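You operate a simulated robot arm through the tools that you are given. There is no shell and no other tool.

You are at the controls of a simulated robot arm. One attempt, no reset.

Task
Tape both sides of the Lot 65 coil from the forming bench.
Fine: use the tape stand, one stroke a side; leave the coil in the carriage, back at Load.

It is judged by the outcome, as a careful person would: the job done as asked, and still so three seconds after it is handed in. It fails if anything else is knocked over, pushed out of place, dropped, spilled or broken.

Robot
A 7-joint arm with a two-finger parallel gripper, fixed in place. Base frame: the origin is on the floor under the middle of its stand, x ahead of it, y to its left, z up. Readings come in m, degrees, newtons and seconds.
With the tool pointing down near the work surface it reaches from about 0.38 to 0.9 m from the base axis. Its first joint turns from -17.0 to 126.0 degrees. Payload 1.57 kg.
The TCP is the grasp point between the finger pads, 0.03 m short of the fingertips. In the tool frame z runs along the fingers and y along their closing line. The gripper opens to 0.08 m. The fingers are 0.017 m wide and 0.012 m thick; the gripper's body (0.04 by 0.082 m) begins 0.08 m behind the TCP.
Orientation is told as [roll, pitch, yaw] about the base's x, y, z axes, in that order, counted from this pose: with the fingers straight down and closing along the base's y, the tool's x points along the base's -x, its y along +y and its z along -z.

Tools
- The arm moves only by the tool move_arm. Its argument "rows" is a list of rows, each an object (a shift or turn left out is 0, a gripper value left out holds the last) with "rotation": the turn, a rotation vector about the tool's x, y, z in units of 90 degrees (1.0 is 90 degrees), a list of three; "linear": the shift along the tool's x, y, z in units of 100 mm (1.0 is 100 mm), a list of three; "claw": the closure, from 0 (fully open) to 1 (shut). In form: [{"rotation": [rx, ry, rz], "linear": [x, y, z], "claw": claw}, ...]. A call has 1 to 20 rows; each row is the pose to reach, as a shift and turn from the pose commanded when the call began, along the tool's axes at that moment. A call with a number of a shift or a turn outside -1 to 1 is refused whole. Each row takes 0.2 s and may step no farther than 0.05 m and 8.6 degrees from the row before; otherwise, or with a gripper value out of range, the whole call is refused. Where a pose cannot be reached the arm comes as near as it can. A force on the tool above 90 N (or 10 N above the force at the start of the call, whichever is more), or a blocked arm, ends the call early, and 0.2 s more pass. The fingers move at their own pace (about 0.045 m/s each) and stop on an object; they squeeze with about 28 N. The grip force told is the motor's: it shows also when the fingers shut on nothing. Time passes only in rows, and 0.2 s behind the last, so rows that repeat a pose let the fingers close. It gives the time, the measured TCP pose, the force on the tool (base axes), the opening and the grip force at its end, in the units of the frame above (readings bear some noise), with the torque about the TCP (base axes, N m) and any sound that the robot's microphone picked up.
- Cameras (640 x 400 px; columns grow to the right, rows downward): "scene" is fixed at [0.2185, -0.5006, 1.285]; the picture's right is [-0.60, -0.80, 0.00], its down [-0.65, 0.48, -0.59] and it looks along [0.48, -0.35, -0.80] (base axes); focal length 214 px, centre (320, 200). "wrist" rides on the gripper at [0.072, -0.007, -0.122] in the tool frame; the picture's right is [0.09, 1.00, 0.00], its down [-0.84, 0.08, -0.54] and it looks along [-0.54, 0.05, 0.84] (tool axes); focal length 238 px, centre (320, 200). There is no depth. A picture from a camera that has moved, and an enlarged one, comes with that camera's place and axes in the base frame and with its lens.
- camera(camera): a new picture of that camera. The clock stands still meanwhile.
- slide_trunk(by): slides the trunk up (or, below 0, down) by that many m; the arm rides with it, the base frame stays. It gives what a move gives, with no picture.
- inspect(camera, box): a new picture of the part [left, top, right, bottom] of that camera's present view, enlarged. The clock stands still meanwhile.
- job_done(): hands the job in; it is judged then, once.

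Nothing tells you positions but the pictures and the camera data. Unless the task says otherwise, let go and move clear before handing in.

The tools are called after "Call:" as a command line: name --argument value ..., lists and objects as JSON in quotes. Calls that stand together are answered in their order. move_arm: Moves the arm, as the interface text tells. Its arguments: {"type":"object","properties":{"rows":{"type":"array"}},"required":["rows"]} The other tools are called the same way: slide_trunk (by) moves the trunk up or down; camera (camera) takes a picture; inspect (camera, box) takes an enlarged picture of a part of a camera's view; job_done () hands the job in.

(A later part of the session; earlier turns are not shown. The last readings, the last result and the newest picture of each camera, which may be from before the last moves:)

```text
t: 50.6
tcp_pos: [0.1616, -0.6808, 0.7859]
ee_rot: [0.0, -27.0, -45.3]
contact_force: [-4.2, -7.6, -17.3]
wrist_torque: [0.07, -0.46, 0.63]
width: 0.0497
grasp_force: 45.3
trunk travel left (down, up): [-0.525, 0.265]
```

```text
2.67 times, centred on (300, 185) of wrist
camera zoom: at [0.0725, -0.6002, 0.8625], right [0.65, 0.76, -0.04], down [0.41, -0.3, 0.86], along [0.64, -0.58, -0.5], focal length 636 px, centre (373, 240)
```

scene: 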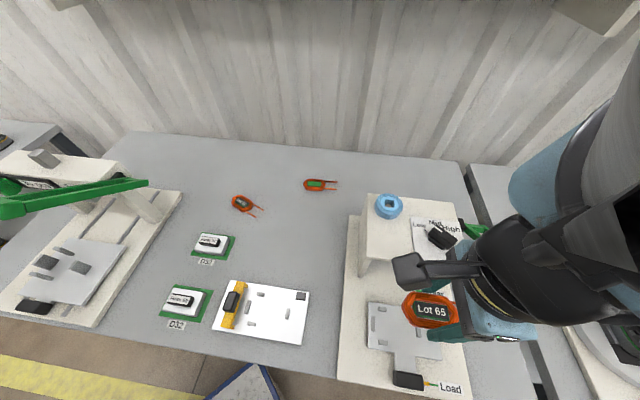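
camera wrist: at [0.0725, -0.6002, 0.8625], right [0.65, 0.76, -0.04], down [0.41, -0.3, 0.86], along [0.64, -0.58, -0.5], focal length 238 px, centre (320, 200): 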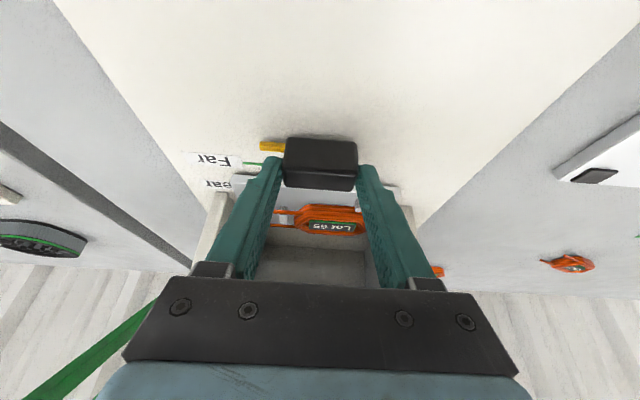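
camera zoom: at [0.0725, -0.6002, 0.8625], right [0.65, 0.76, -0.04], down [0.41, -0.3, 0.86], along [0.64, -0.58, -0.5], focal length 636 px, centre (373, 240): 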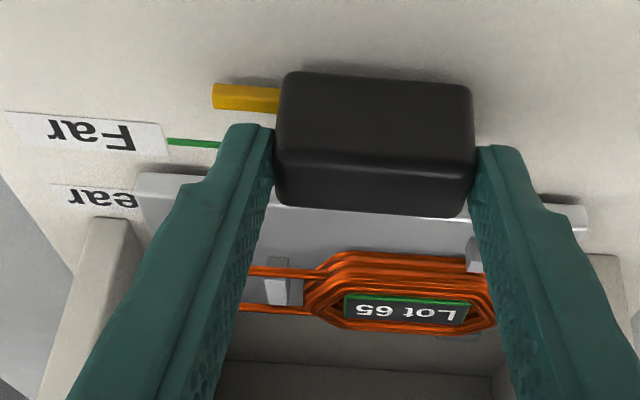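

The pointer is approaching the Far mark, about 28 mm to go by my measurement. I'll push the remaining distance.

Call:
move_arm --rows '[{"linear": [-0.08, -0.01, 0.041]}, {"linear": [-0.16, -0.01, 0.082]}, {"linear": [-0.241, -0.01, 0.123]}, {"linear": [-0.241, -0.01, 0.123]}, {"linear": [-0.241, -0.01, 0.123]}]'

Call:
inspect --camera "wrist" --box '[200, 110, 400, 260]'

Call:
camera --camera "scene"

```text
t: 51.8
tcp_pos: [0.1791, -0.7, 0.7861]
ee_rot: [0.0, -27.0, -45.2]
contact_force: [0.5, -5.6, -15.9]
wrist_torque: [-0.63, -0.56, 0.47]
width: 0.0494
grasp_force: 45.3
trunk travel left (down, up): [-0.525, 0.265]
```

```text
2.67 times, centred on (300, 185) of wrist
camera zoom: at [0.0913, -0.6191, 0.8625], right [0.65, 0.76, -0.04], down [0.41, -0.3, 0.86], along [0.64, -0.58, -0.5], focal length 636 px, centre (373, 240)
```

zoom: 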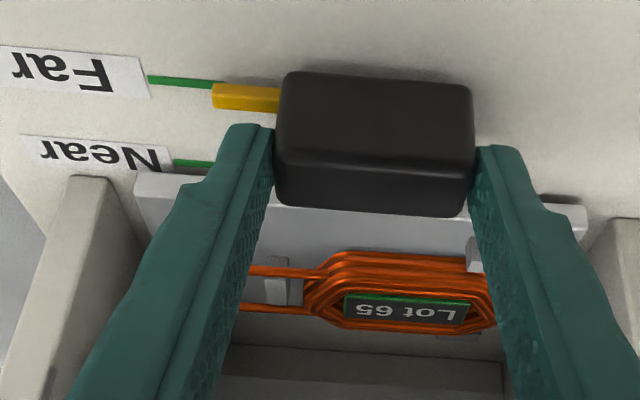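

```text
taken
```

scene: 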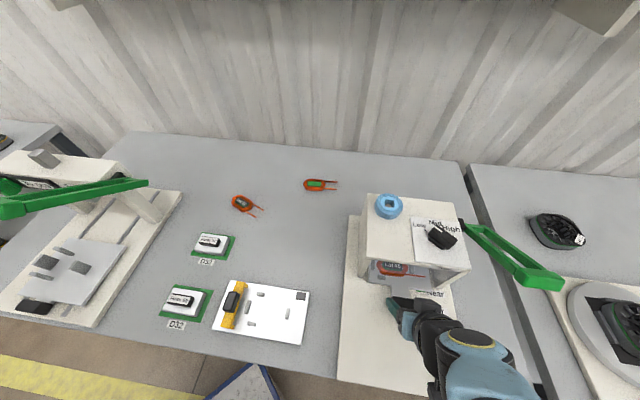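

Nearly aligned with Far. I'll zoom in on the pointer and tick.

Call:
inspect --camera "wrist" --box '[235, 120, 305, 170]'

Call:
inspect --camera "scene" --box '[355, 240, 455, 330]'

```text
8.00 times, centred on (270, 145) of wrist
camera zoom: at [0.0913, -0.6191, 0.8625], right [0.65, 0.76, -0.04], down [0.41, -0.3, 0.86], along [0.64, -0.58, -0.5], focal length 1907 px, centre (720, 640)
```

zoom: 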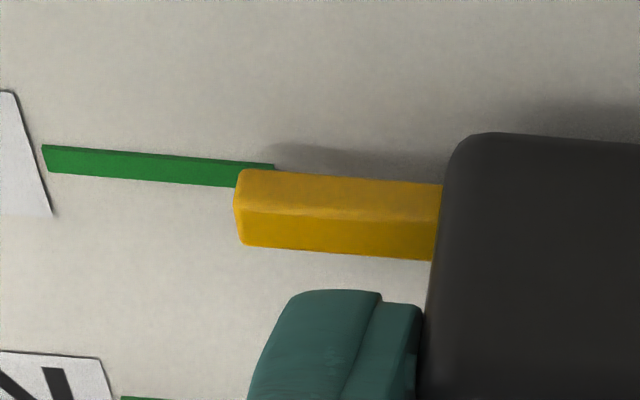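

```text
4.44 times, centred on (405, 285) of scene
camera zoom: at [0.2185, -0.5006, 1.285], right [-0.6, -0.8, 0.0], down [-0.65, 0.48, -0.59], along [0.48, -0.35, -0.8], focal length 953 px, centre (-58, -178)
```

zoom: 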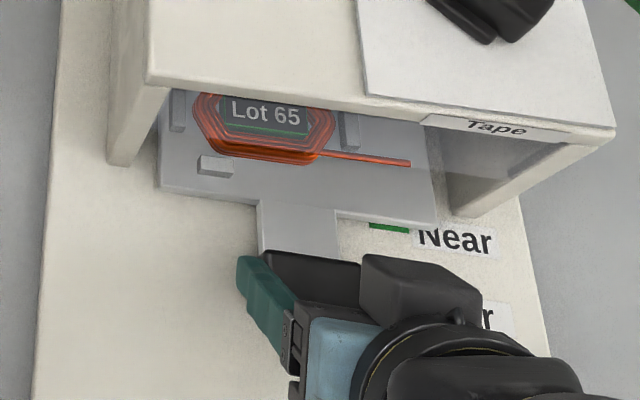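

The pointer lines up with the Far mark to within about half a millimetre. I'll release the handle and back the fingers out along their own axis.

Call:
move_arm --rows '[{"claw": 0.5}, {"claw": 0.2}, {"claw": 0.1}, {"claw": 0.1}, {"linear": [0, 0, -0.2], "claw": 0.1}, {"linear": [0, 0, -0.5], "claw": 0.1}, {"linear": [0, 0, -0.95], "claw": 0.1}]'

Call:
camera --camera "wrist"

Call:
inspect --camera "wrist" --box '[230, 90, 400, 220]'

Call:
inspect --camera "scene" --box '[350, 240, 470, 350]'

```text
t: 53.4
tcp_pos: [0.1507, -0.67, 0.8713]
ee_rot: [0.0, -27.0, -45.3]
contact_force: [0.5, -0.5, 0.1]
wrist_torque: [-0.02, 0.01, 0.03]
width: 0.0719
grasp_force: 0.1
trunk travel left (down, up): [-0.525, 0.265]
```

```text
taken
camera wrist: at [0.0618, -0.5894, 0.9484], right [0.65, 0.76, -0.04], down [0.41, -0.3, 0.86], along [0.64, -0.58, -0.5], focal length 238 px, centre (320, 200)
```

wrist: 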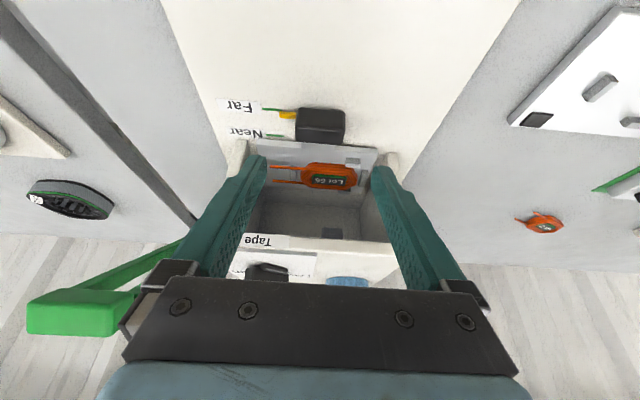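

```text
3.08 times, centred on (315, 155) of wrist
camera zoom: at [0.0618, -0.5894, 0.9484], right [0.65, 0.76, -0.04], down [0.41, -0.3, 0.86], along [0.64, -0.58, -0.5], focal length 733 px, centre (335, 338)
```

zoom: 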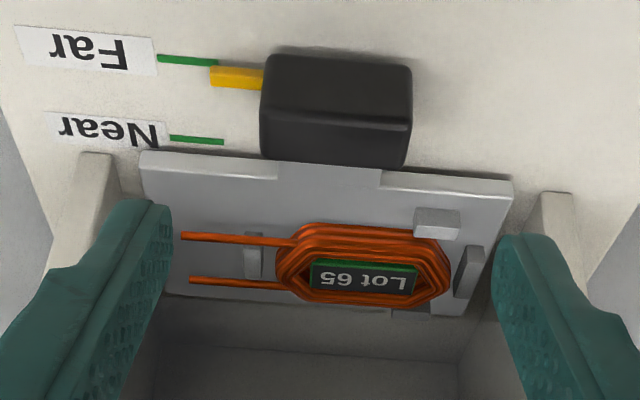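

```text
3.64 times, centred on (410, 295) of scene
camera zoom: at [0.2185, -0.5006, 1.285], right [-0.6, -0.8, 0.0], down [-0.65, 0.48, -0.59], along [0.48, -0.35, -0.8], focal length 780 px, centre (-7, -146)
```

zoom: 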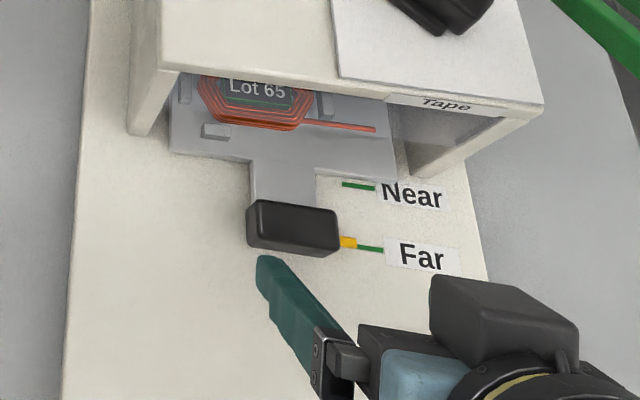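

The scene view now shows the pointer against the Far tick directly. I'll zoom in tighter to confirm.

Call:
inspect --camera "scene" --box '[415, 280, 485, 330]'

Call:
inspect --camera "scene" --box '[455, 210, 575, 300]'

```text
8.00 times, centred on (450, 305) of scene
camera zoom: at [0.2185, -0.5006, 1.285], right [-0.6, -0.8, 0.0], down [-0.65, 0.48, -0.59], along [0.48, -0.35, -0.8], focal length 1716 px, centre (-720, -640)
```

zoom: 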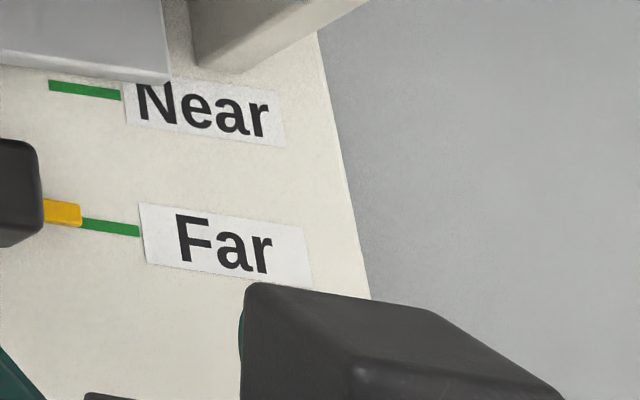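

```text
4.44 times, centred on (515, 255) of scene
camera zoom: at [0.2185, -0.5006, 1.285], right [-0.6, -0.8, 0.0], down [-0.65, 0.48, -0.59], along [0.48, -0.35, -0.8], focal length 953 px, centre (-547, -44)
```

zoom: 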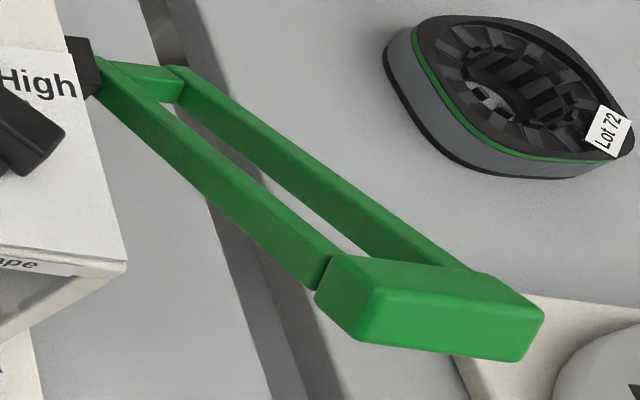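

The carriage is within about 1 mm of Far. Now I'll study the lever from this view before stroking it.

Call:
inspect --camera "wrist" --box '[0, 220, 220, 370]'

```text
2.67 times, centred on (110, 295) of wrist
camera zoom: at [0.0618, -0.5894, 0.9484], right [0.65, 0.76, -0.04], down [0.41, -0.3, 0.86], along [0.64, -0.58, -0.5], focal length 636 px, centre (880, -53)
```

zoom: 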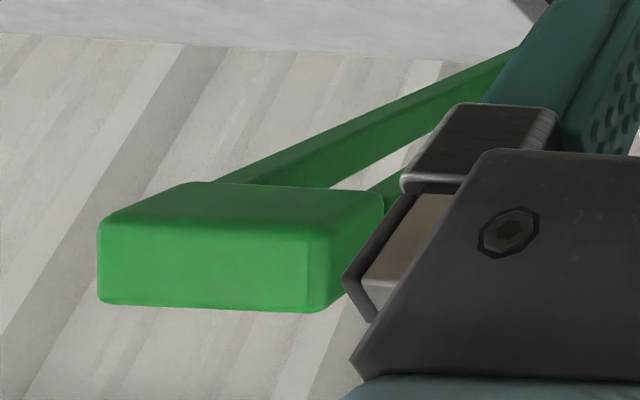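

The lever handle bar is off to the stand's right side. I'll raise the trunk, level the tool, and move over toward the lever at a safe height for a better look.

Call:
slide_trunk --by 0.15

Call:
move_arm --rows '[{"rotation": [0, 0.075, 0]}, {"rotation": [0, 0.15, 0]}, {"rotation": [0, 0.225, 0]}, {"rotation": [0, 0.3, 0]}]'

Call:
move_arm --rows '[{"linear": [0, -0.3, 0]}, {"linear": [0, -0.65, 0]}, {"linear": [0, -1.0, 0]}]'

Call:
camera --camera "wrist"

```text
t: 55.1
tcp_pos: [0.1504, -0.6707, 1.0216]
ee_rot: [0.0, -27.0, -45.2]
contact_force: [0.1, -0.2, -0.2]
wrist_torque: [0.0, 0.02, -0.03]
width: 0.0723
grasp_force: 0.0
trunk travel left (down, up): [-0.675, 0.115]
```

```text
t: 56.1
tcp_pos: [0.1499, -0.6704, 1.0233]
ee_rot: [0.0, 0.0, -45.4]
contact_force: [-0.3, 0.7, 0.8]
wrist_torque: [-0.04, -0.01, 0.0]
width: 0.072
grasp_force: 0.1
trunk travel left (down, up): [-0.675, 0.115]
```

```text
t: 56.9
tcp_pos: [0.0784, -0.7398, 1.0233]
ee_rot: [0.0, 0.0, -45.2]
contact_force: [-0.3, 1.4, 0.0]
wrist_torque: [0.0, 0.04, 0.0]
width: 0.072
grasp_force: 0.2
trunk travel left (down, up): [-0.675, 0.115]
```

```text
taken
camera wrist: at [0.0228, -0.693, 1.1452], right [0.64, 0.77, 0.0], down [0.64, -0.54, 0.54], along [0.42, -0.35, -0.84], focal length 238 px, centre (320, 200)
```

wrist: 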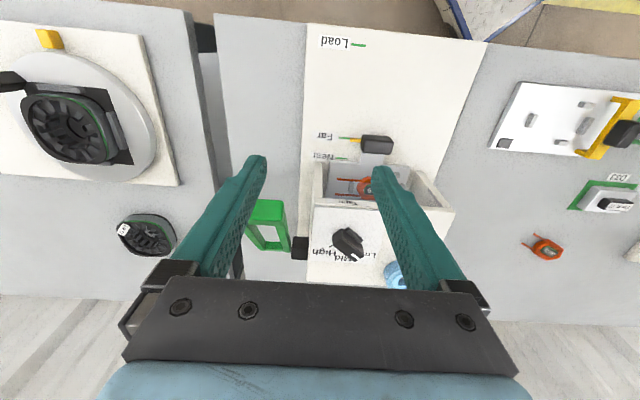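

The lever is visible between the fingers. Enlarging it.

Call:
inspect --camera "wrist" --box '[230, 170, 390, 280]'

Call:
inspect --camera "scene" --box '[440, 200, 580, 310]'

```text
3.64 times, centred on (310, 225) of wrist
camera zoom: at [0.0228, -0.693, 1.1452], right [0.64, 0.77, 0.0], down [0.64, -0.54, 0.54], along [0.42, -0.35, -0.84], focal length 867 px, centre (356, 109)
```

zoom: 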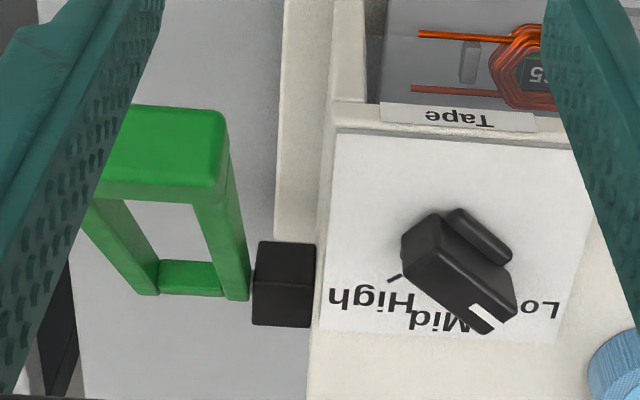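

```text
3.64 times, centred on (510, 255) of scene
camera zoom: at [0.2185, -0.5006, 1.285], right [-0.6, -0.8, 0.0], down [-0.65, 0.48, -0.59], along [0.48, -0.35, -0.8], focal length 780 px, centre (-371, 0)
```

zoom: 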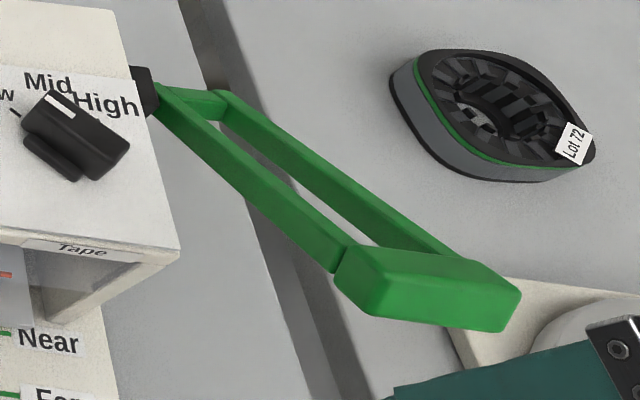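

The lever swings about a hub near (0.221, -0.903, 0.857), with its handle bar's top at about (0.088, -0.833, 0.95), roughly 33° above horizontal. The dial still points to Low. I'll close the fingers and place them above the handle bar.

Call:
move_arm --rows '[{"linear": [-0.24, -0.2, 0], "claw": 0.5}, {"linear": [-0.48, -0.4, 0], "claw": 1}, {"linear": [-0.72, -0.59, 0], "claw": 1}, {"linear": [-0.72, -0.59, 0], "claw": 1}, {"linear": [-0.72, -0.59, 0], "claw": 1}]'

Call:
camera --camera "wrist"

Call:
camera --camera "scene"

```text
t: 58.1
tcp_pos: [0.0874, -0.833, 1.0239]
ee_rot: [0.0, -0.1, -45.2]
contact_force: [-1.0, 0.1, -0.6]
wrist_torque: [0.01, 0.0, 0.0]
width: 0.0
grasp_force: 18.4
trunk travel left (down, up): [-0.675, 0.115]
```

```text
taken
camera wrist: at [0.0321, -0.7872, 1.1457], right [0.64, 0.77, 0.0], down [0.64, -0.54, 0.54], along [0.42, -0.35, -0.84], focal length 238 px, centre (320, 200)
```

wrist: 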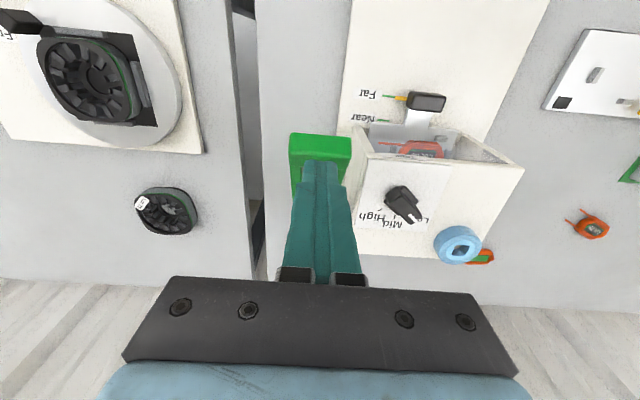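

```text
taken
```

scene: 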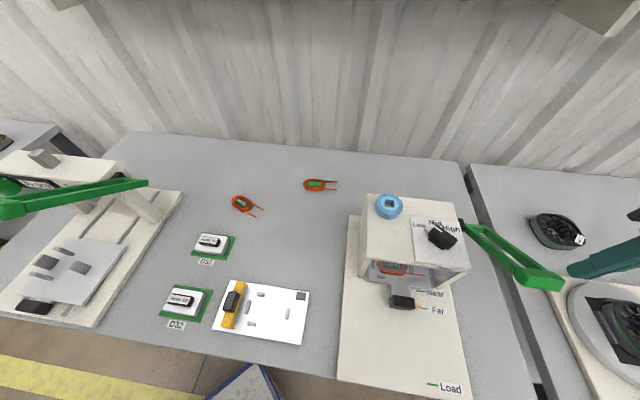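

The closed fingertips are directly above the handle bar. I'll lower slowly until they touch it.

Call:
move_arm --rows '[{"linear": [0, 0, 0.1]}, {"linear": [0, 0, 0.2]}, {"linear": [0, 0, 0.3]}]'

Call:
inspect --camera "wrist" --box '[240, 80, 400, 240]'

Call:
inspect --camera "scene" --box '[480, 200, 640, 320]'

```text
t: 58.9
tcp_pos: [0.0882, -0.835, 0.9922]
ee_rot: [-0.1, 0.1, -45.2]
contact_force: [-1.3, 0.8, -0.3]
wrist_torque: [0.01, -0.02, -0.04]
width: 0.0
grasp_force: 21.9
trunk travel left (down, up): [-0.675, 0.115]
```

```text
2.50 times, centred on (320, 160) of wrist
camera zoom: at [0.0335, -0.7874, 1.1148], right [0.64, 0.77, 0.0], down [0.64, -0.54, 0.54], along [0.42, -0.35, -0.84], focal length 596 px, centre (320, 300)
```

zoom: 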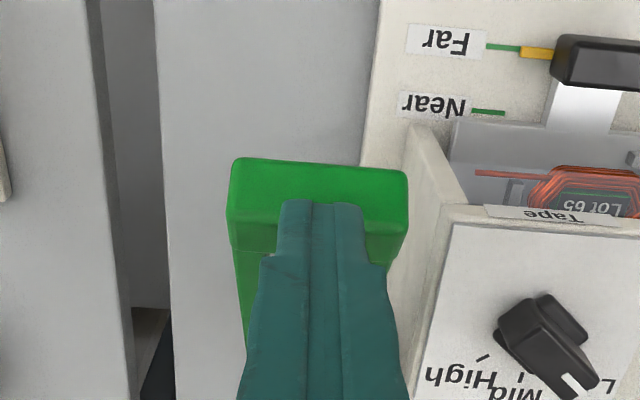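

```text
3.33 times, centred on (560, 260) of scene
camera zoom: at [0.2185, -0.5006, 1.285], right [-0.6, -0.8, 0.0], down [-0.65, 0.48, -0.59], along [0.48, -0.35, -0.8], focal length 715 px, centre (-480, 0)
```

zoom: 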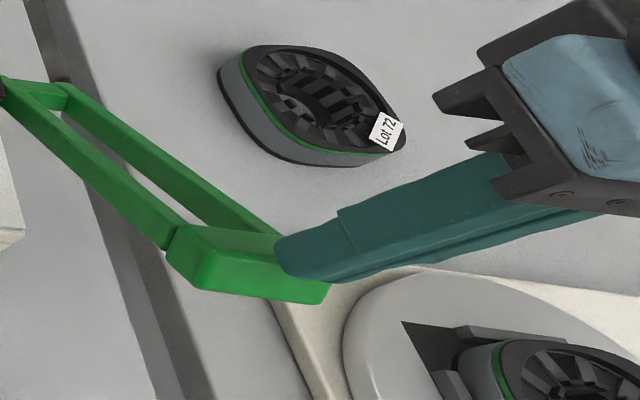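

The tips are just above the middle of the handle bar. I'll touch down gently to find the contact height.

Call:
move_arm --rows '[{"linear": [0, 0, 0.04]}, {"linear": [0, 0, 0.08]}, {"linear": [0, 0, 0.12]}]'

Call:
inspect --camera "wrist" --box '[240, 80, 400, 240]'

```text
t: 59.7
tcp_pos: [0.0872, -0.8329, 0.9795]
ee_rot: [0.0, 0.0, -45.3]
contact_force: [-1.5, 0.6, 1.9]
wrist_torque: [-0.02, 0.02, 0.01]
width: 0.0001
grasp_force: 21.3
trunk travel left (down, up): [-0.675, 0.115]
```

```text
2.50 times, centred on (320, 160) of wrist
camera zoom: at [0.032, -0.7862, 1.1026], right [0.64, 0.77, 0.0], down [0.64, -0.54, 0.54], along [0.42, -0.35, -0.84], focal length 596 px, centre (320, 300)
```

zoom: 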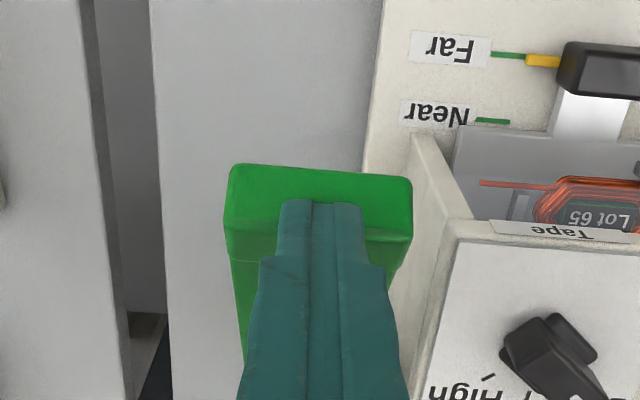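

Contact is made with very light force. Now the taping stroke: I'll press the handle down along its arc, following the swing.

Call:
move_arm --rows '[{"linear": [0.04, 0, 0.063]}, {"linear": [0.076, 0, 0.126]}, {"linear": [0.11, 0, 0.192]}, {"linear": [0.14, 0, 0.259]}, {"linear": [0.168, 0, 0.328]}, {"linear": [0.193, 0, 0.397]}, {"linear": [0.214, 0, 0.467]}, {"linear": [0.233, 0, 0.538]}]'

Call:
camera --camera "wrist"

Call:
inspect --camera "scene" --box '[440, 200, 600, 320]'

```text
t: 61.5
tcp_pos: [0.0717, -0.8176, 0.9271]
ee_rot: [0.0, 0.0, -45.2]
contact_force: [-0.6, 0.3, -0.3]
wrist_torque: [0.03, -0.02, -0.02]
width: 0.0
grasp_force: 21.5
trunk travel left (down, up): [-0.675, 0.115]
```

```text
taken
camera wrist: at [0.0168, -0.7699, 1.0491], right [0.64, 0.77, 0.0], down [0.64, -0.54, 0.54], along [0.42, -0.35, -0.84], focal length 238 px, centre (320, 200)
```

wrist: 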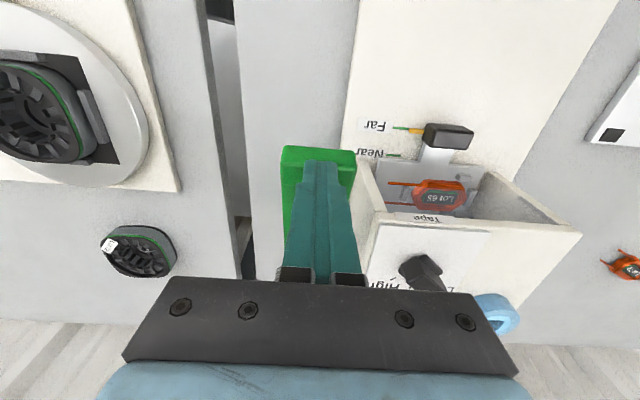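

```text
3.33 times, centred on (520, 260) of scene
camera zoom: at [0.2185, -0.5006, 1.285], right [-0.6, -0.8, 0.0], down [-0.65, 0.48, -0.59], along [0.48, -0.35, -0.8], focal length 715 px, centre (-347, 0)
```

zoom: 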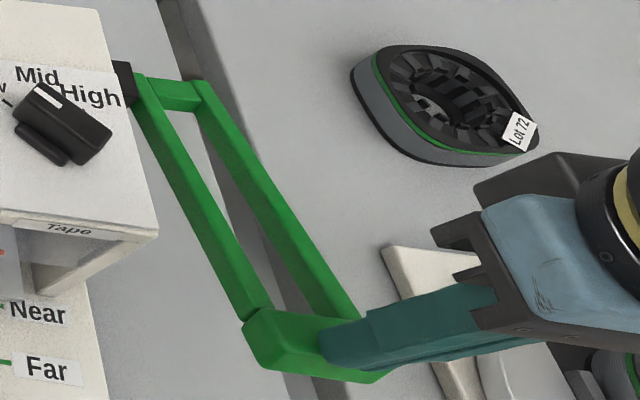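

The lever follows with almost no force and no sound yet. I'll continue the same stroke down along the arc.

Call:
move_arm --rows '[{"linear": [0.015, 0, 0.072]}, {"linear": [0.028, 0, 0.145]}, {"linear": [0.037, 0, 0.218]}, {"linear": [0.043, 0, 0.292]}, {"linear": [0.045, 0, 0.365]}, {"linear": [0.045, 0, 0.439]}, {"linear": [0.041, 0, 0.512]}, {"linear": [0.035, 0, 0.586]}]'

Call:
camera --camera "wrist"

Call:
inspect --camera "scene" --box '[420, 200, 600, 340]'

```text
t: 63.3
tcp_pos: [0.0695, -0.8131, 0.8662]
ee_rot: [0.0, 0.0, -45.2]
contact_force: [-1.0, 1.0, 1.0]
wrist_torque: [0.01, 0.0, -0.01]
width: 0.0002
grasp_force: 21.3
trunk travel left (down, up): [-0.675, 0.115]
```

```text
taken
camera wrist: at [0.014, -0.7673, 0.9893], right [0.64, 0.77, 0.0], down [0.64, -0.54, 0.54], along [0.42, -0.35, -0.84], focal length 238 px, centre (320, 200)
```

wrist: 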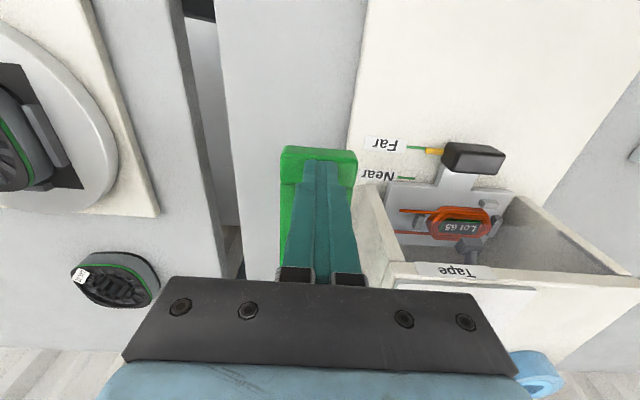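

```text
2.86 times, centred on (510, 270) of scene
camera zoom: at [0.2185, -0.5006, 1.285], right [-0.6, -0.8, 0.0], down [-0.65, 0.48, -0.59], along [0.48, -0.35, -0.8], focal length 613 px, centre (-223, 0)
```

zoom: 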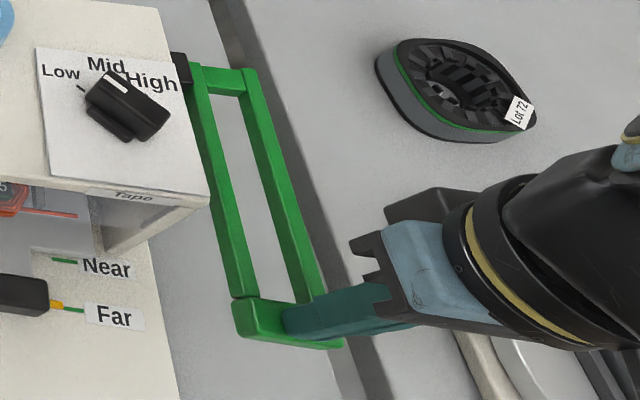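

I can see a tape head coming down over the coil inside the stand. I'll check it and then continue the stroke.

Call:
inspect --camera "wrist" --box '[380, 130, 540, 290]'

Call:
move_arm --rows '[{"linear": [-0.008, 0, 0.073]}, {"linear": [-0.021, 0, 0.146]}, {"linear": [-0.038, 0, 0.218]}, {"linear": [-0.058, 0, 0.29]}]'

Call:
inspect --camera "wrist" --box '[380, 130, 560, 290]'

Call:
inspect --camera "scene" --box '[420, 200, 600, 340]'

```text
2.50 times, centred on (460, 210) of wrist
camera zoom: at [0.014, -0.7673, 0.9893], right [0.64, 0.77, 0.0], down [0.64, -0.54, 0.54], along [0.42, -0.35, -0.84], focal length 596 px, centre (-30, 175)
```

zoom: 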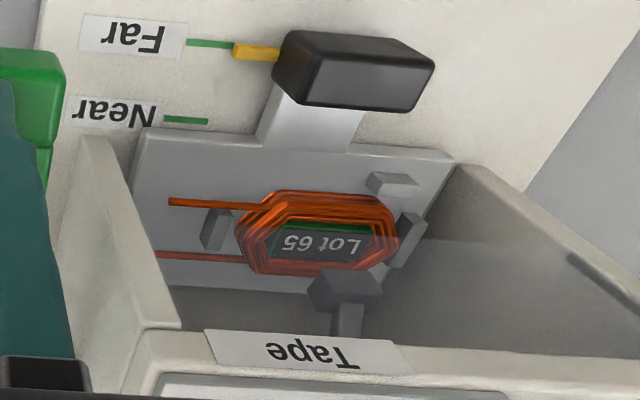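

```text
t: 64.3
tcp_pos: [0.0725, -0.8189, 0.8411]
ee_rot: [-0.2, 0.0, -45.2]
contact_force: [-3.6, 12.2, 24.0]
wrist_torque: [0.17, -0.03, 0.08]
width: 0.0002
grasp_force: 21.4
trunk travel left (down, up): [-0.675, 0.115]
```

```text
2.50 times, centred on (470, 210) of wrist
camera zoom: at [0.0176, -0.7708, 0.9644], right [0.64, 0.77, 0.0], down [0.64, -0.54, 0.54], along [0.41, -0.35, -0.84], focal length 596 px, centre (-55, 175)
```

zoom: 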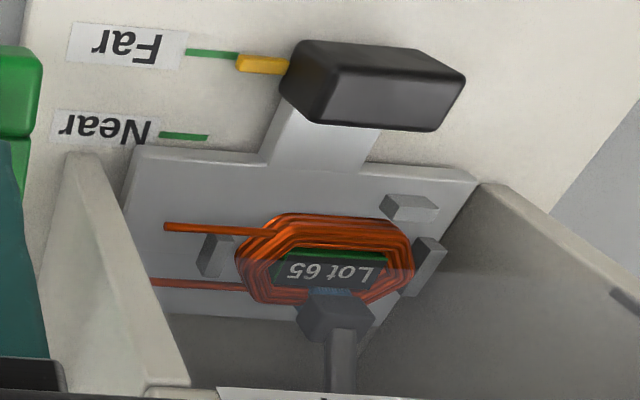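

```text
2.86 times, centred on (510, 270) of scene
camera zoom: at [0.2185, -0.5006, 1.285], right [-0.6, -0.8, 0.0], down [-0.65, 0.48, -0.59], along [0.48, -0.35, -0.8], focal length 613 px, centre (-223, 0)
```

zoom: 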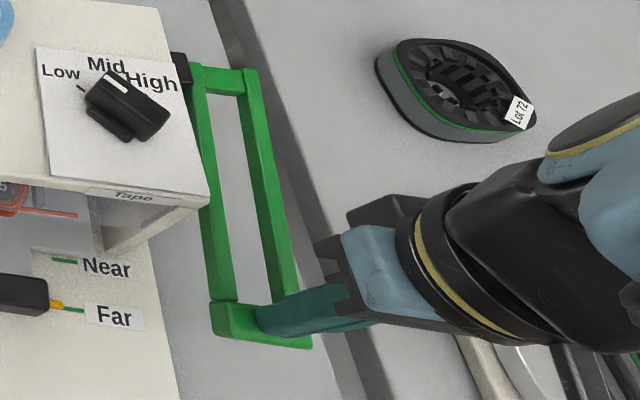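

The tape head has reached the coil's far side and blue tape is showing, with 24 N of resistance at the end of travel. I'll press a touch more to be sure the stroke is complete.

Call:
move_arm --rows '[{"linear": [-0.005, 0, 0.015]}, {"linear": [-0.01, 0, 0.03]}, {"linear": [-0.01, 0, 0.03]}]'

Call:
inspect --camera "wrist" --box '[380, 130, 560, 290]'

```text
t: 65.1
tcp_pos: [0.0727, -0.8186, 0.8418]
ee_rot: [-0.3, -0.2, -45.3]
contact_force: [-8.0, 22.7, 52.3]
wrist_torque: [0.34, -0.09, 0.14]
width: 0.0
grasp_force: 21.2
trunk travel left (down, up): [-0.675, 0.115]
```

```text
2.50 times, centred on (470, 210) of wrist
camera zoom: at [0.0178, -0.7704, 0.9633], right [0.64, 0.77, -0.01], down [0.64, -0.54, 0.54], along [0.41, -0.35, -0.84], focal length 596 px, centre (-55, 175)
```

zoom: 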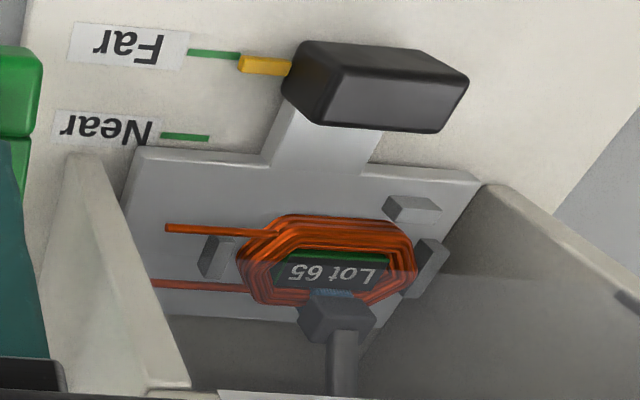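

It's against a hard stop: 52 N with no further travel, so the stroke is complete. I'll ease up along the arc and see whether the lever returns on its own.

Call:
move_arm --rows '[{"linear": [0.01, 0, -0.05]}, {"linear": [0.03, 0, -0.12]}, {"linear": [0.05, 0, -0.2]}, {"linear": [0.065, 0, -0.3]}, {"linear": [0.075, 0, -0.4]}, {"linear": [0.078, 0, -0.5]}]'

Call:
camera --camera "wrist"

Call:
inspect --camera "scene" --box '[420, 200, 600, 340]'

```text
t: 66.5
tcp_pos: [0.0676, -0.8132, 0.886]
ee_rot: [0.0, 0.0, -45.2]
contact_force: [1.1, -0.2, 0.5]
wrist_torque: [-0.03, 0.0, 0.04]
width: 0.0
grasp_force: 21.1
trunk travel left (down, up): [-0.675, 0.115]
```

```text
taken
camera wrist: at [0.0126, -0.7667, 1.0078], right [0.64, 0.77, 0.0], down [0.64, -0.54, 0.54], along [0.42, -0.35, -0.84], focal length 238 px, centre (320, 200)
```

wrist: 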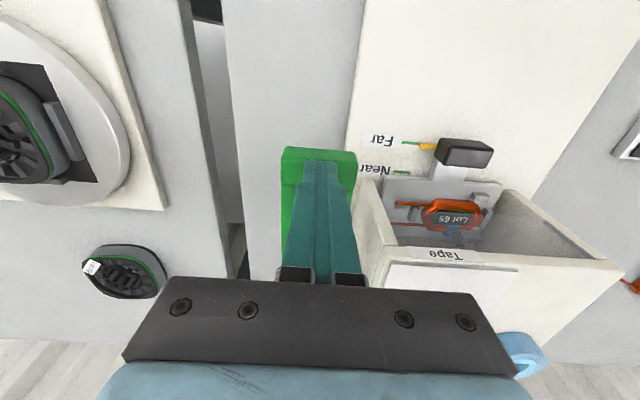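

```text
2.86 times, centred on (510, 270) of scene
camera zoom: at [0.2185, -0.5006, 1.285], right [-0.6, -0.8, 0.0], down [-0.65, 0.48, -0.59], along [0.48, -0.35, -0.8], focal length 613 px, centre (-223, 0)
```

zoom: 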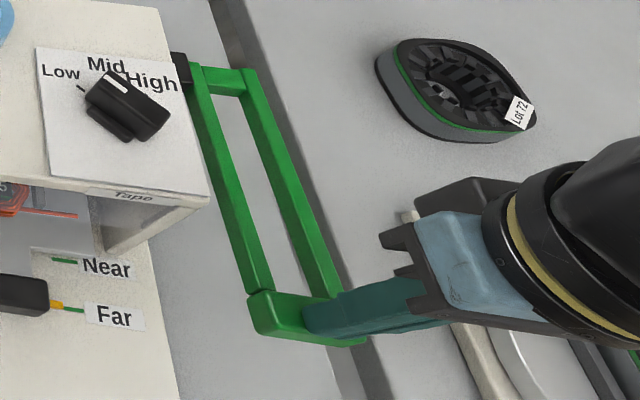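

The lever springs back up with the fingers, and blue tape is visible on the coil. I'll follow it all the way up.

Call:
move_arm --rows '[{"linear": [0, 0, -0.1]}, {"linear": [0, 0, -0.205]}, {"linear": [-0.016, 0, -0.352]}, {"linear": [-0.044, 0, -0.497]}, {"linear": [-0.084, 0, -0.638]}, {"linear": [-0.137, 0, -0.776]}, {"linear": [-0.201, 0, -0.92]}]'

Call:
move_arm --rows '[{"linear": [-0.03, 0, -0.1]}, {"linear": [-0.06, 0, -0.25]}, {"linear": [0, 0, -0.55]}]'

Call:
camera --camera "wrist"

Call:
inspect --camera "scene" --box '[350, 180, 600, 340]'

```text
t: 68.1
tcp_pos: [0.0832, -0.8277, 0.9782]
ee_rot: [0.0, 0.1, -45.3]
contact_force: [0.1, -1.1, -0.1]
wrist_torque: [0.0, -0.02, 0.04]
width: 0.0
grasp_force: 21.5
trunk travel left (down, up): [-0.675, 0.115]
```

```text
t: 68.9
tcp_pos: [0.0832, -0.8283, 1.0336]
ee_rot: [0.0, 0.0, -45.4]
contact_force: [0.0, -0.2, 0.1]
wrist_torque: [0.01, -0.04, 0.02]
width: 0.0
grasp_force: 21.6
trunk travel left (down, up): [-0.675, 0.115]
```

```text
taken
camera wrist: at [0.0276, -0.7817, 1.1553], right [0.64, 0.77, 0.0], down [0.64, -0.54, 0.54], along [0.42, -0.35, -0.84], focal length 238 px, centre (320, 200)
```

wrist: 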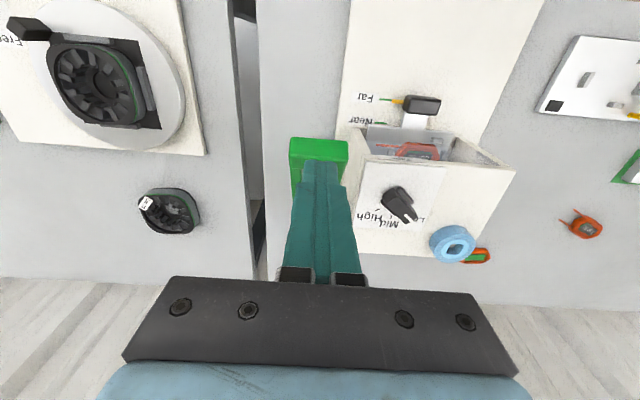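

```text
2.50 times, centred on (475, 260) of scene
camera zoom: at [0.2185, -0.5006, 1.285], right [-0.6, -0.8, 0.0], down [-0.65, 0.48, -0.59], along [0.48, -0.35, -0.8], focal length 536 px, centre (-68, 50)
```

zoom: 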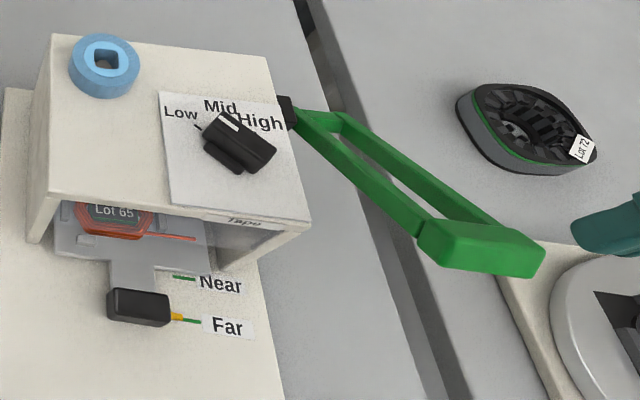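

The lever is fully back up and the carriage remains at Far. Next I'll return to the handle the same way I left it, to move the carriage on to Near.

Call:
move_arm --rows '[{"linear": [0.2, 0.25, 0], "claw": 0.5}, {"linear": [0.4, 0.5, 0.03], "claw": 0.1}, {"linear": [0.65, 0.8, 0.06], "claw": 0.1}]'

Call:
move_arm --rows '[{"linear": [0, 0.25, 0.02], "claw": 0.1}, {"linear": [0, 0.5, 0.04]}, {"linear": [0, 0.787, 0.06]}]'

Call:
move_arm --rows '[{"rotation": [0, -0.075, 0]}, {"rotation": [0, -0.15, 0]}, {"rotation": [0, -0.225, 0]}, {"rotation": [0, -0.3, 0]}, {"rotation": [0, -0.3, 0]}]'

Call:
slide_trunk --by -0.15

Call:
camera --camera "wrist"

Call:
inspect --camera "wrist" --box '[230, 90, 400, 220]'

```text
t: 69.7
tcp_pos: [0.0932, -0.7248, 1.0277]
ee_rot: [0.0, 0.1, -45.3]
contact_force: [0.6, -1.0, 0.3]
wrist_torque: [0.03, -0.02, -0.02]
width: 0.066
grasp_force: 0.2
trunk travel left (down, up): [-0.675, 0.115]
```

```text
t: 70.5
tcp_pos: [0.1487, -0.6709, 1.0214]
ee_rot: [0.1, 0.0, -45.3]
contact_force: [0.4, 0.2, -0.3]
wrist_torque: [-0.02, -0.04, -0.01]
width: 0.0722
grasp_force: 0.0
trunk travel left (down, up): [-0.675, 0.115]
```

```text
t: 71.7
tcp_pos: [0.1492, -0.671, 1.0209]
ee_rot: [0.0, -27.1, -45.2]
contact_force: [0.4, -0.3, 0.3]
wrist_torque: [-0.03, 0.0, -0.02]
width: 0.072
grasp_force: 0.1
trunk travel left (down, up): [-0.675, 0.115]
```

```text
t: 73.5
tcp_pos: [0.1492, -0.6698, 0.8696]
ee_rot: [-0.1, -26.9, -45.2]
contact_force: [0.1, -0.6, -0.3]
wrist_torque: [0.0, 0.02, -0.03]
width: 0.072
grasp_force: 0.1
trunk travel left (down, up): [-0.525, 0.265]
```

```text
taken
camera wrist: at [0.0606, -0.5892, 0.9468], right [0.65, 0.76, -0.04], down [0.41, -0.3, 0.86], along [0.64, -0.58, -0.5], focal length 238 px, centre (320, 200)
```

wrist: 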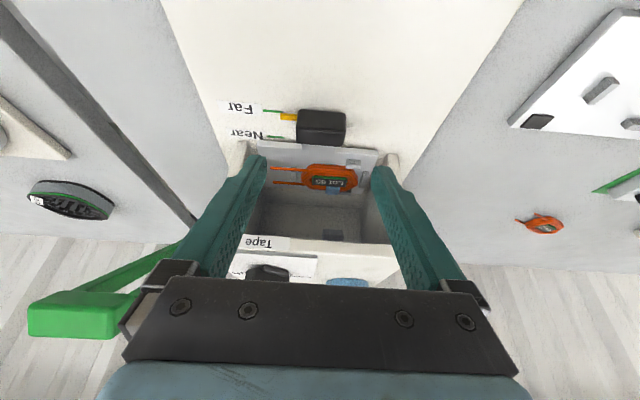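

```text
3.08 times, centred on (315, 155) of wrist
camera zoom: at [0.0606, -0.5892, 0.9468], right [0.65, 0.76, -0.04], down [0.41, -0.3, 0.86], along [0.64, -0.58, -0.5], focal length 733 px, centre (335, 338)
```

zoom: 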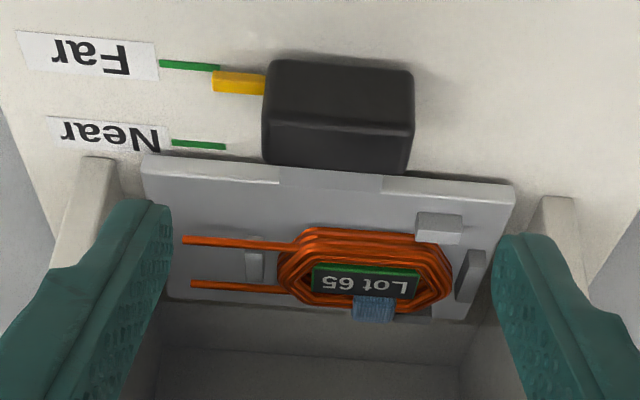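

Blue tape is on the far side of the coil. I'll slide the fingers back down onto the handle and close.

Call:
move_arm --rows '[{"linear": [0, 0.005, 0.3]}, {"linear": [0, 0.01, 0.6]}, {"linear": [0, 0.01, 0.8]}, {"linear": [0, 0.01, 0.93]}, {"linear": [0, 0.01, 0.93]}]'

Call:
inspect --camera "wrist" --box '[200, 90, 420, 260]'

```text
t: 74.7
tcp_pos: [0.1805, -0.7006, 0.7859]
ee_rot: [0.1, -27.0, -45.2]
contact_force: [0.1, -0.3, 0.5]
wrist_torque: [0.03, 0.0, -0.01]
width: 0.072
grasp_force: 0.0
trunk travel left (down, up): [-0.525, 0.265]
```

```text
2.35 times, centred on (310, 175) of wrist
camera zoom: at [0.0915, -0.6188, 0.8626], right [0.65, 0.76, -0.04], down [0.41, -0.3, 0.86], along [0.64, -0.58, -0.5], focal length 561 px, centre (344, 259)
```

zoom: 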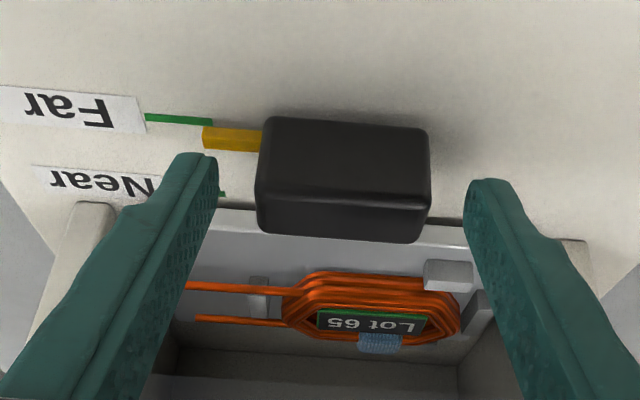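

Fingers are beside the handle ends. Closing, then pushing 38 mm on to Near.

Call:
move_arm --rows '[{"claw": 0.3}, {"claw": 0.6}, {"claw": 1}, {"claw": 1}, {"claw": 1}]'

Call:
inspect --camera "wrist" --box '[200, 110, 400, 260]'

```text
t: 75.9
tcp_pos: [0.1791, -0.6996, 0.7866]
ee_rot: [0.0, -26.9, -45.2]
contact_force: [-0.6, -1.9, -1.2]
wrist_torque: [-0.27, -0.07, 0.14]
width: 0.0496
grasp_force: 45.2
trunk travel left (down, up): [-0.525, 0.265]
```

```text
2.67 times, centred on (300, 185) of wrist
camera zoom: at [0.0912, -0.6189, 0.8627], right [0.65, 0.76, -0.04], down [0.41, -0.3, 0.86], along [0.64, -0.58, -0.5], focal length 636 px, centre (373, 240)
```

zoom: 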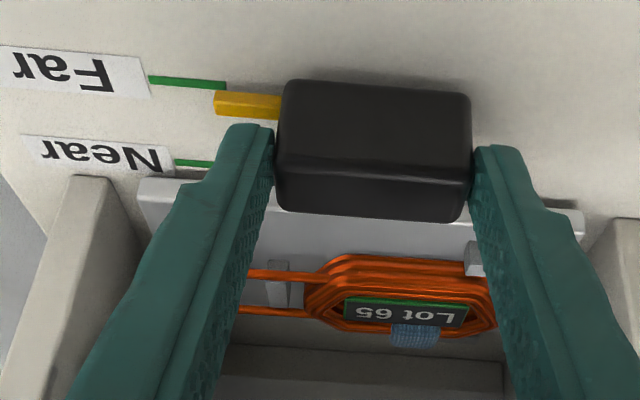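

Forces are near zero. By measurement the pointer needs about 37 mm to reach Near, so I'll push that far and check.

Call:
move_arm --rows '[{"linear": [-0.08, 0, 0.041]}, {"linear": [-0.17, 0, 0.087]}, {"linear": [-0.26, 0, 0.132]}, {"linear": [-0.326, 0, 0.166]}, {"linear": [-0.326, 0, 0.166]}]'

Call:
inspect --camera "wrist" --box '[200, 110, 400, 260]'

Call:
inspect --camera "wrist" --box '[235, 120, 305, 170]'

Call:
inspect --camera "scene" --box '[355, 180, 485, 330]'

```text
t: 77.1
tcp_pos: [0.2049, -0.7252, 0.786]
ee_rot: [0.2, -26.9, -45.2]
contact_force: [-3.1, -1.9, -17.3]
wrist_torque: [-0.32, 0.63, 0.45]
width: 0.0497
grasp_force: 45.0
trunk travel left (down, up): [-0.525, 0.265]
```

```text
2.67 times, centred on (300, 185) of wrist
camera zoom: at [0.1168, -0.6445, 0.8629], right [0.65, 0.76, -0.04], down [0.41, -0.3, 0.86], along [0.64, -0.58, -0.51], focal length 636 px, centre (373, 240)
```

zoom: 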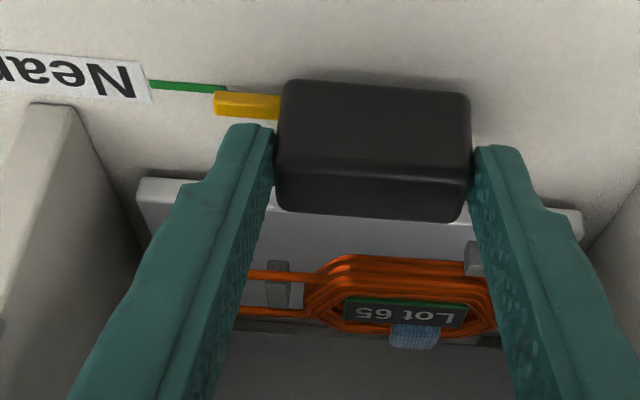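

```text
8.00 times, centred on (270, 145) of wrist
camera zoom: at [0.1168, -0.6445, 0.8629], right [0.65, 0.76, -0.04], down [0.41, -0.3, 0.86], along [0.64, -0.58, -0.51], focal length 1907 px, centre (720, 640)
```

zoom: 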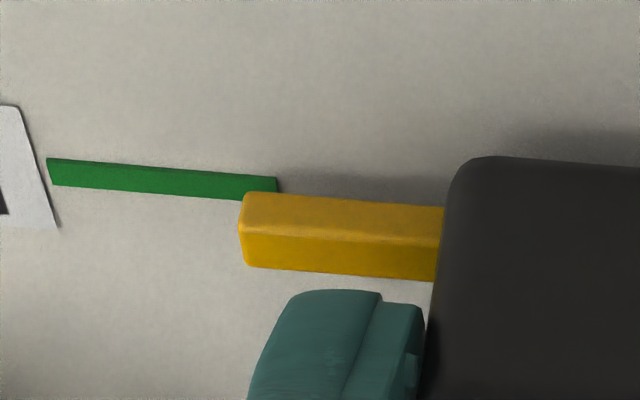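

```text
2.67 times, centred on (420, 255) of scene
camera zoom: at [0.2185, -0.5006, 1.285], right [-0.6, -0.8, 0.0], down [-0.65, 0.48, -0.59], along [0.48, -0.35, -0.8], focal length 572 px, centre (53, 53)
```

zoom: 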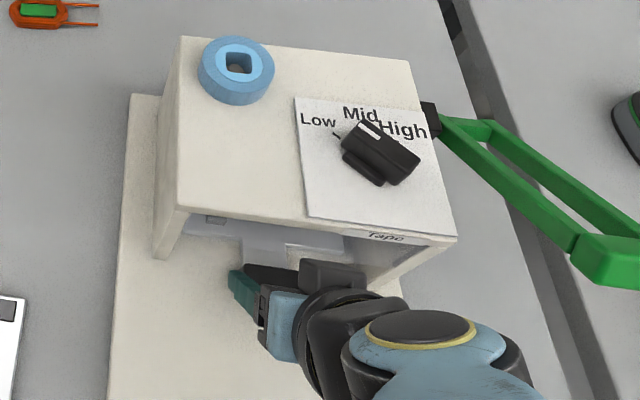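

The pointer is at the Near mark within roughly a millimetre in this view. I'll release, back out, and confirm with the scene camera.

Call:
move_arm --rows '[{"claw": 0.5}, {"claw": 0.2}, {"claw": 0.1}, {"claw": 0.1}, {"linear": [0, 0, -0.2], "claw": 0.1}, {"linear": [0, 0, -0.5], "claw": 0.1}, {"linear": [0, 0, -0.95], "claw": 0.1}]'

Call:
inspect --camera "scene" --box '[400, 260, 470, 310]'

Call:
inspect --camera "wrist" --box '[230, 90, 400, 220]'

```text
t: 78.7
tcp_pos: [0.1777, -0.6933, 0.8725]
ee_rot: [0.0, -27.0, -45.2]
contact_force: [1.6, -0.6, 0.0]
wrist_torque: [0.01, 0.01, 0.0]
width: 0.072
grasp_force: 0.2
trunk travel left (down, up): [-0.525, 0.265]
```

```text
8.00 times, centred on (435, 285) of scene
camera zoom: at [0.2185, -0.5006, 1.285], right [-0.6, -0.8, 0.0], down [-0.65, 0.48, -0.59], along [0.48, -0.35, -0.8], focal length 1716 px, centre (-600, -480)
```

zoom: 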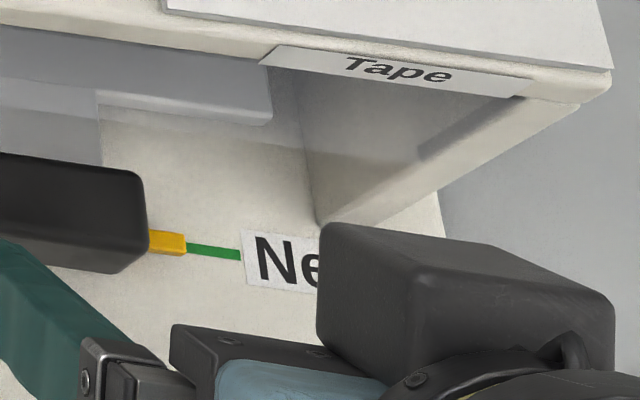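

```text
3.08 times, centred on (315, 155) of wrist
camera zoom: at [0.0879, -0.6139, 0.9481], right [0.65, 0.76, -0.04], down [0.41, -0.3, 0.86], along [0.64, -0.58, -0.5], focal length 733 px, centre (335, 338)
```

zoom: 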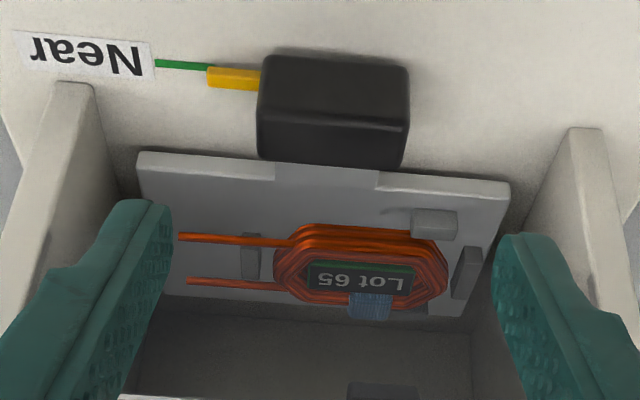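

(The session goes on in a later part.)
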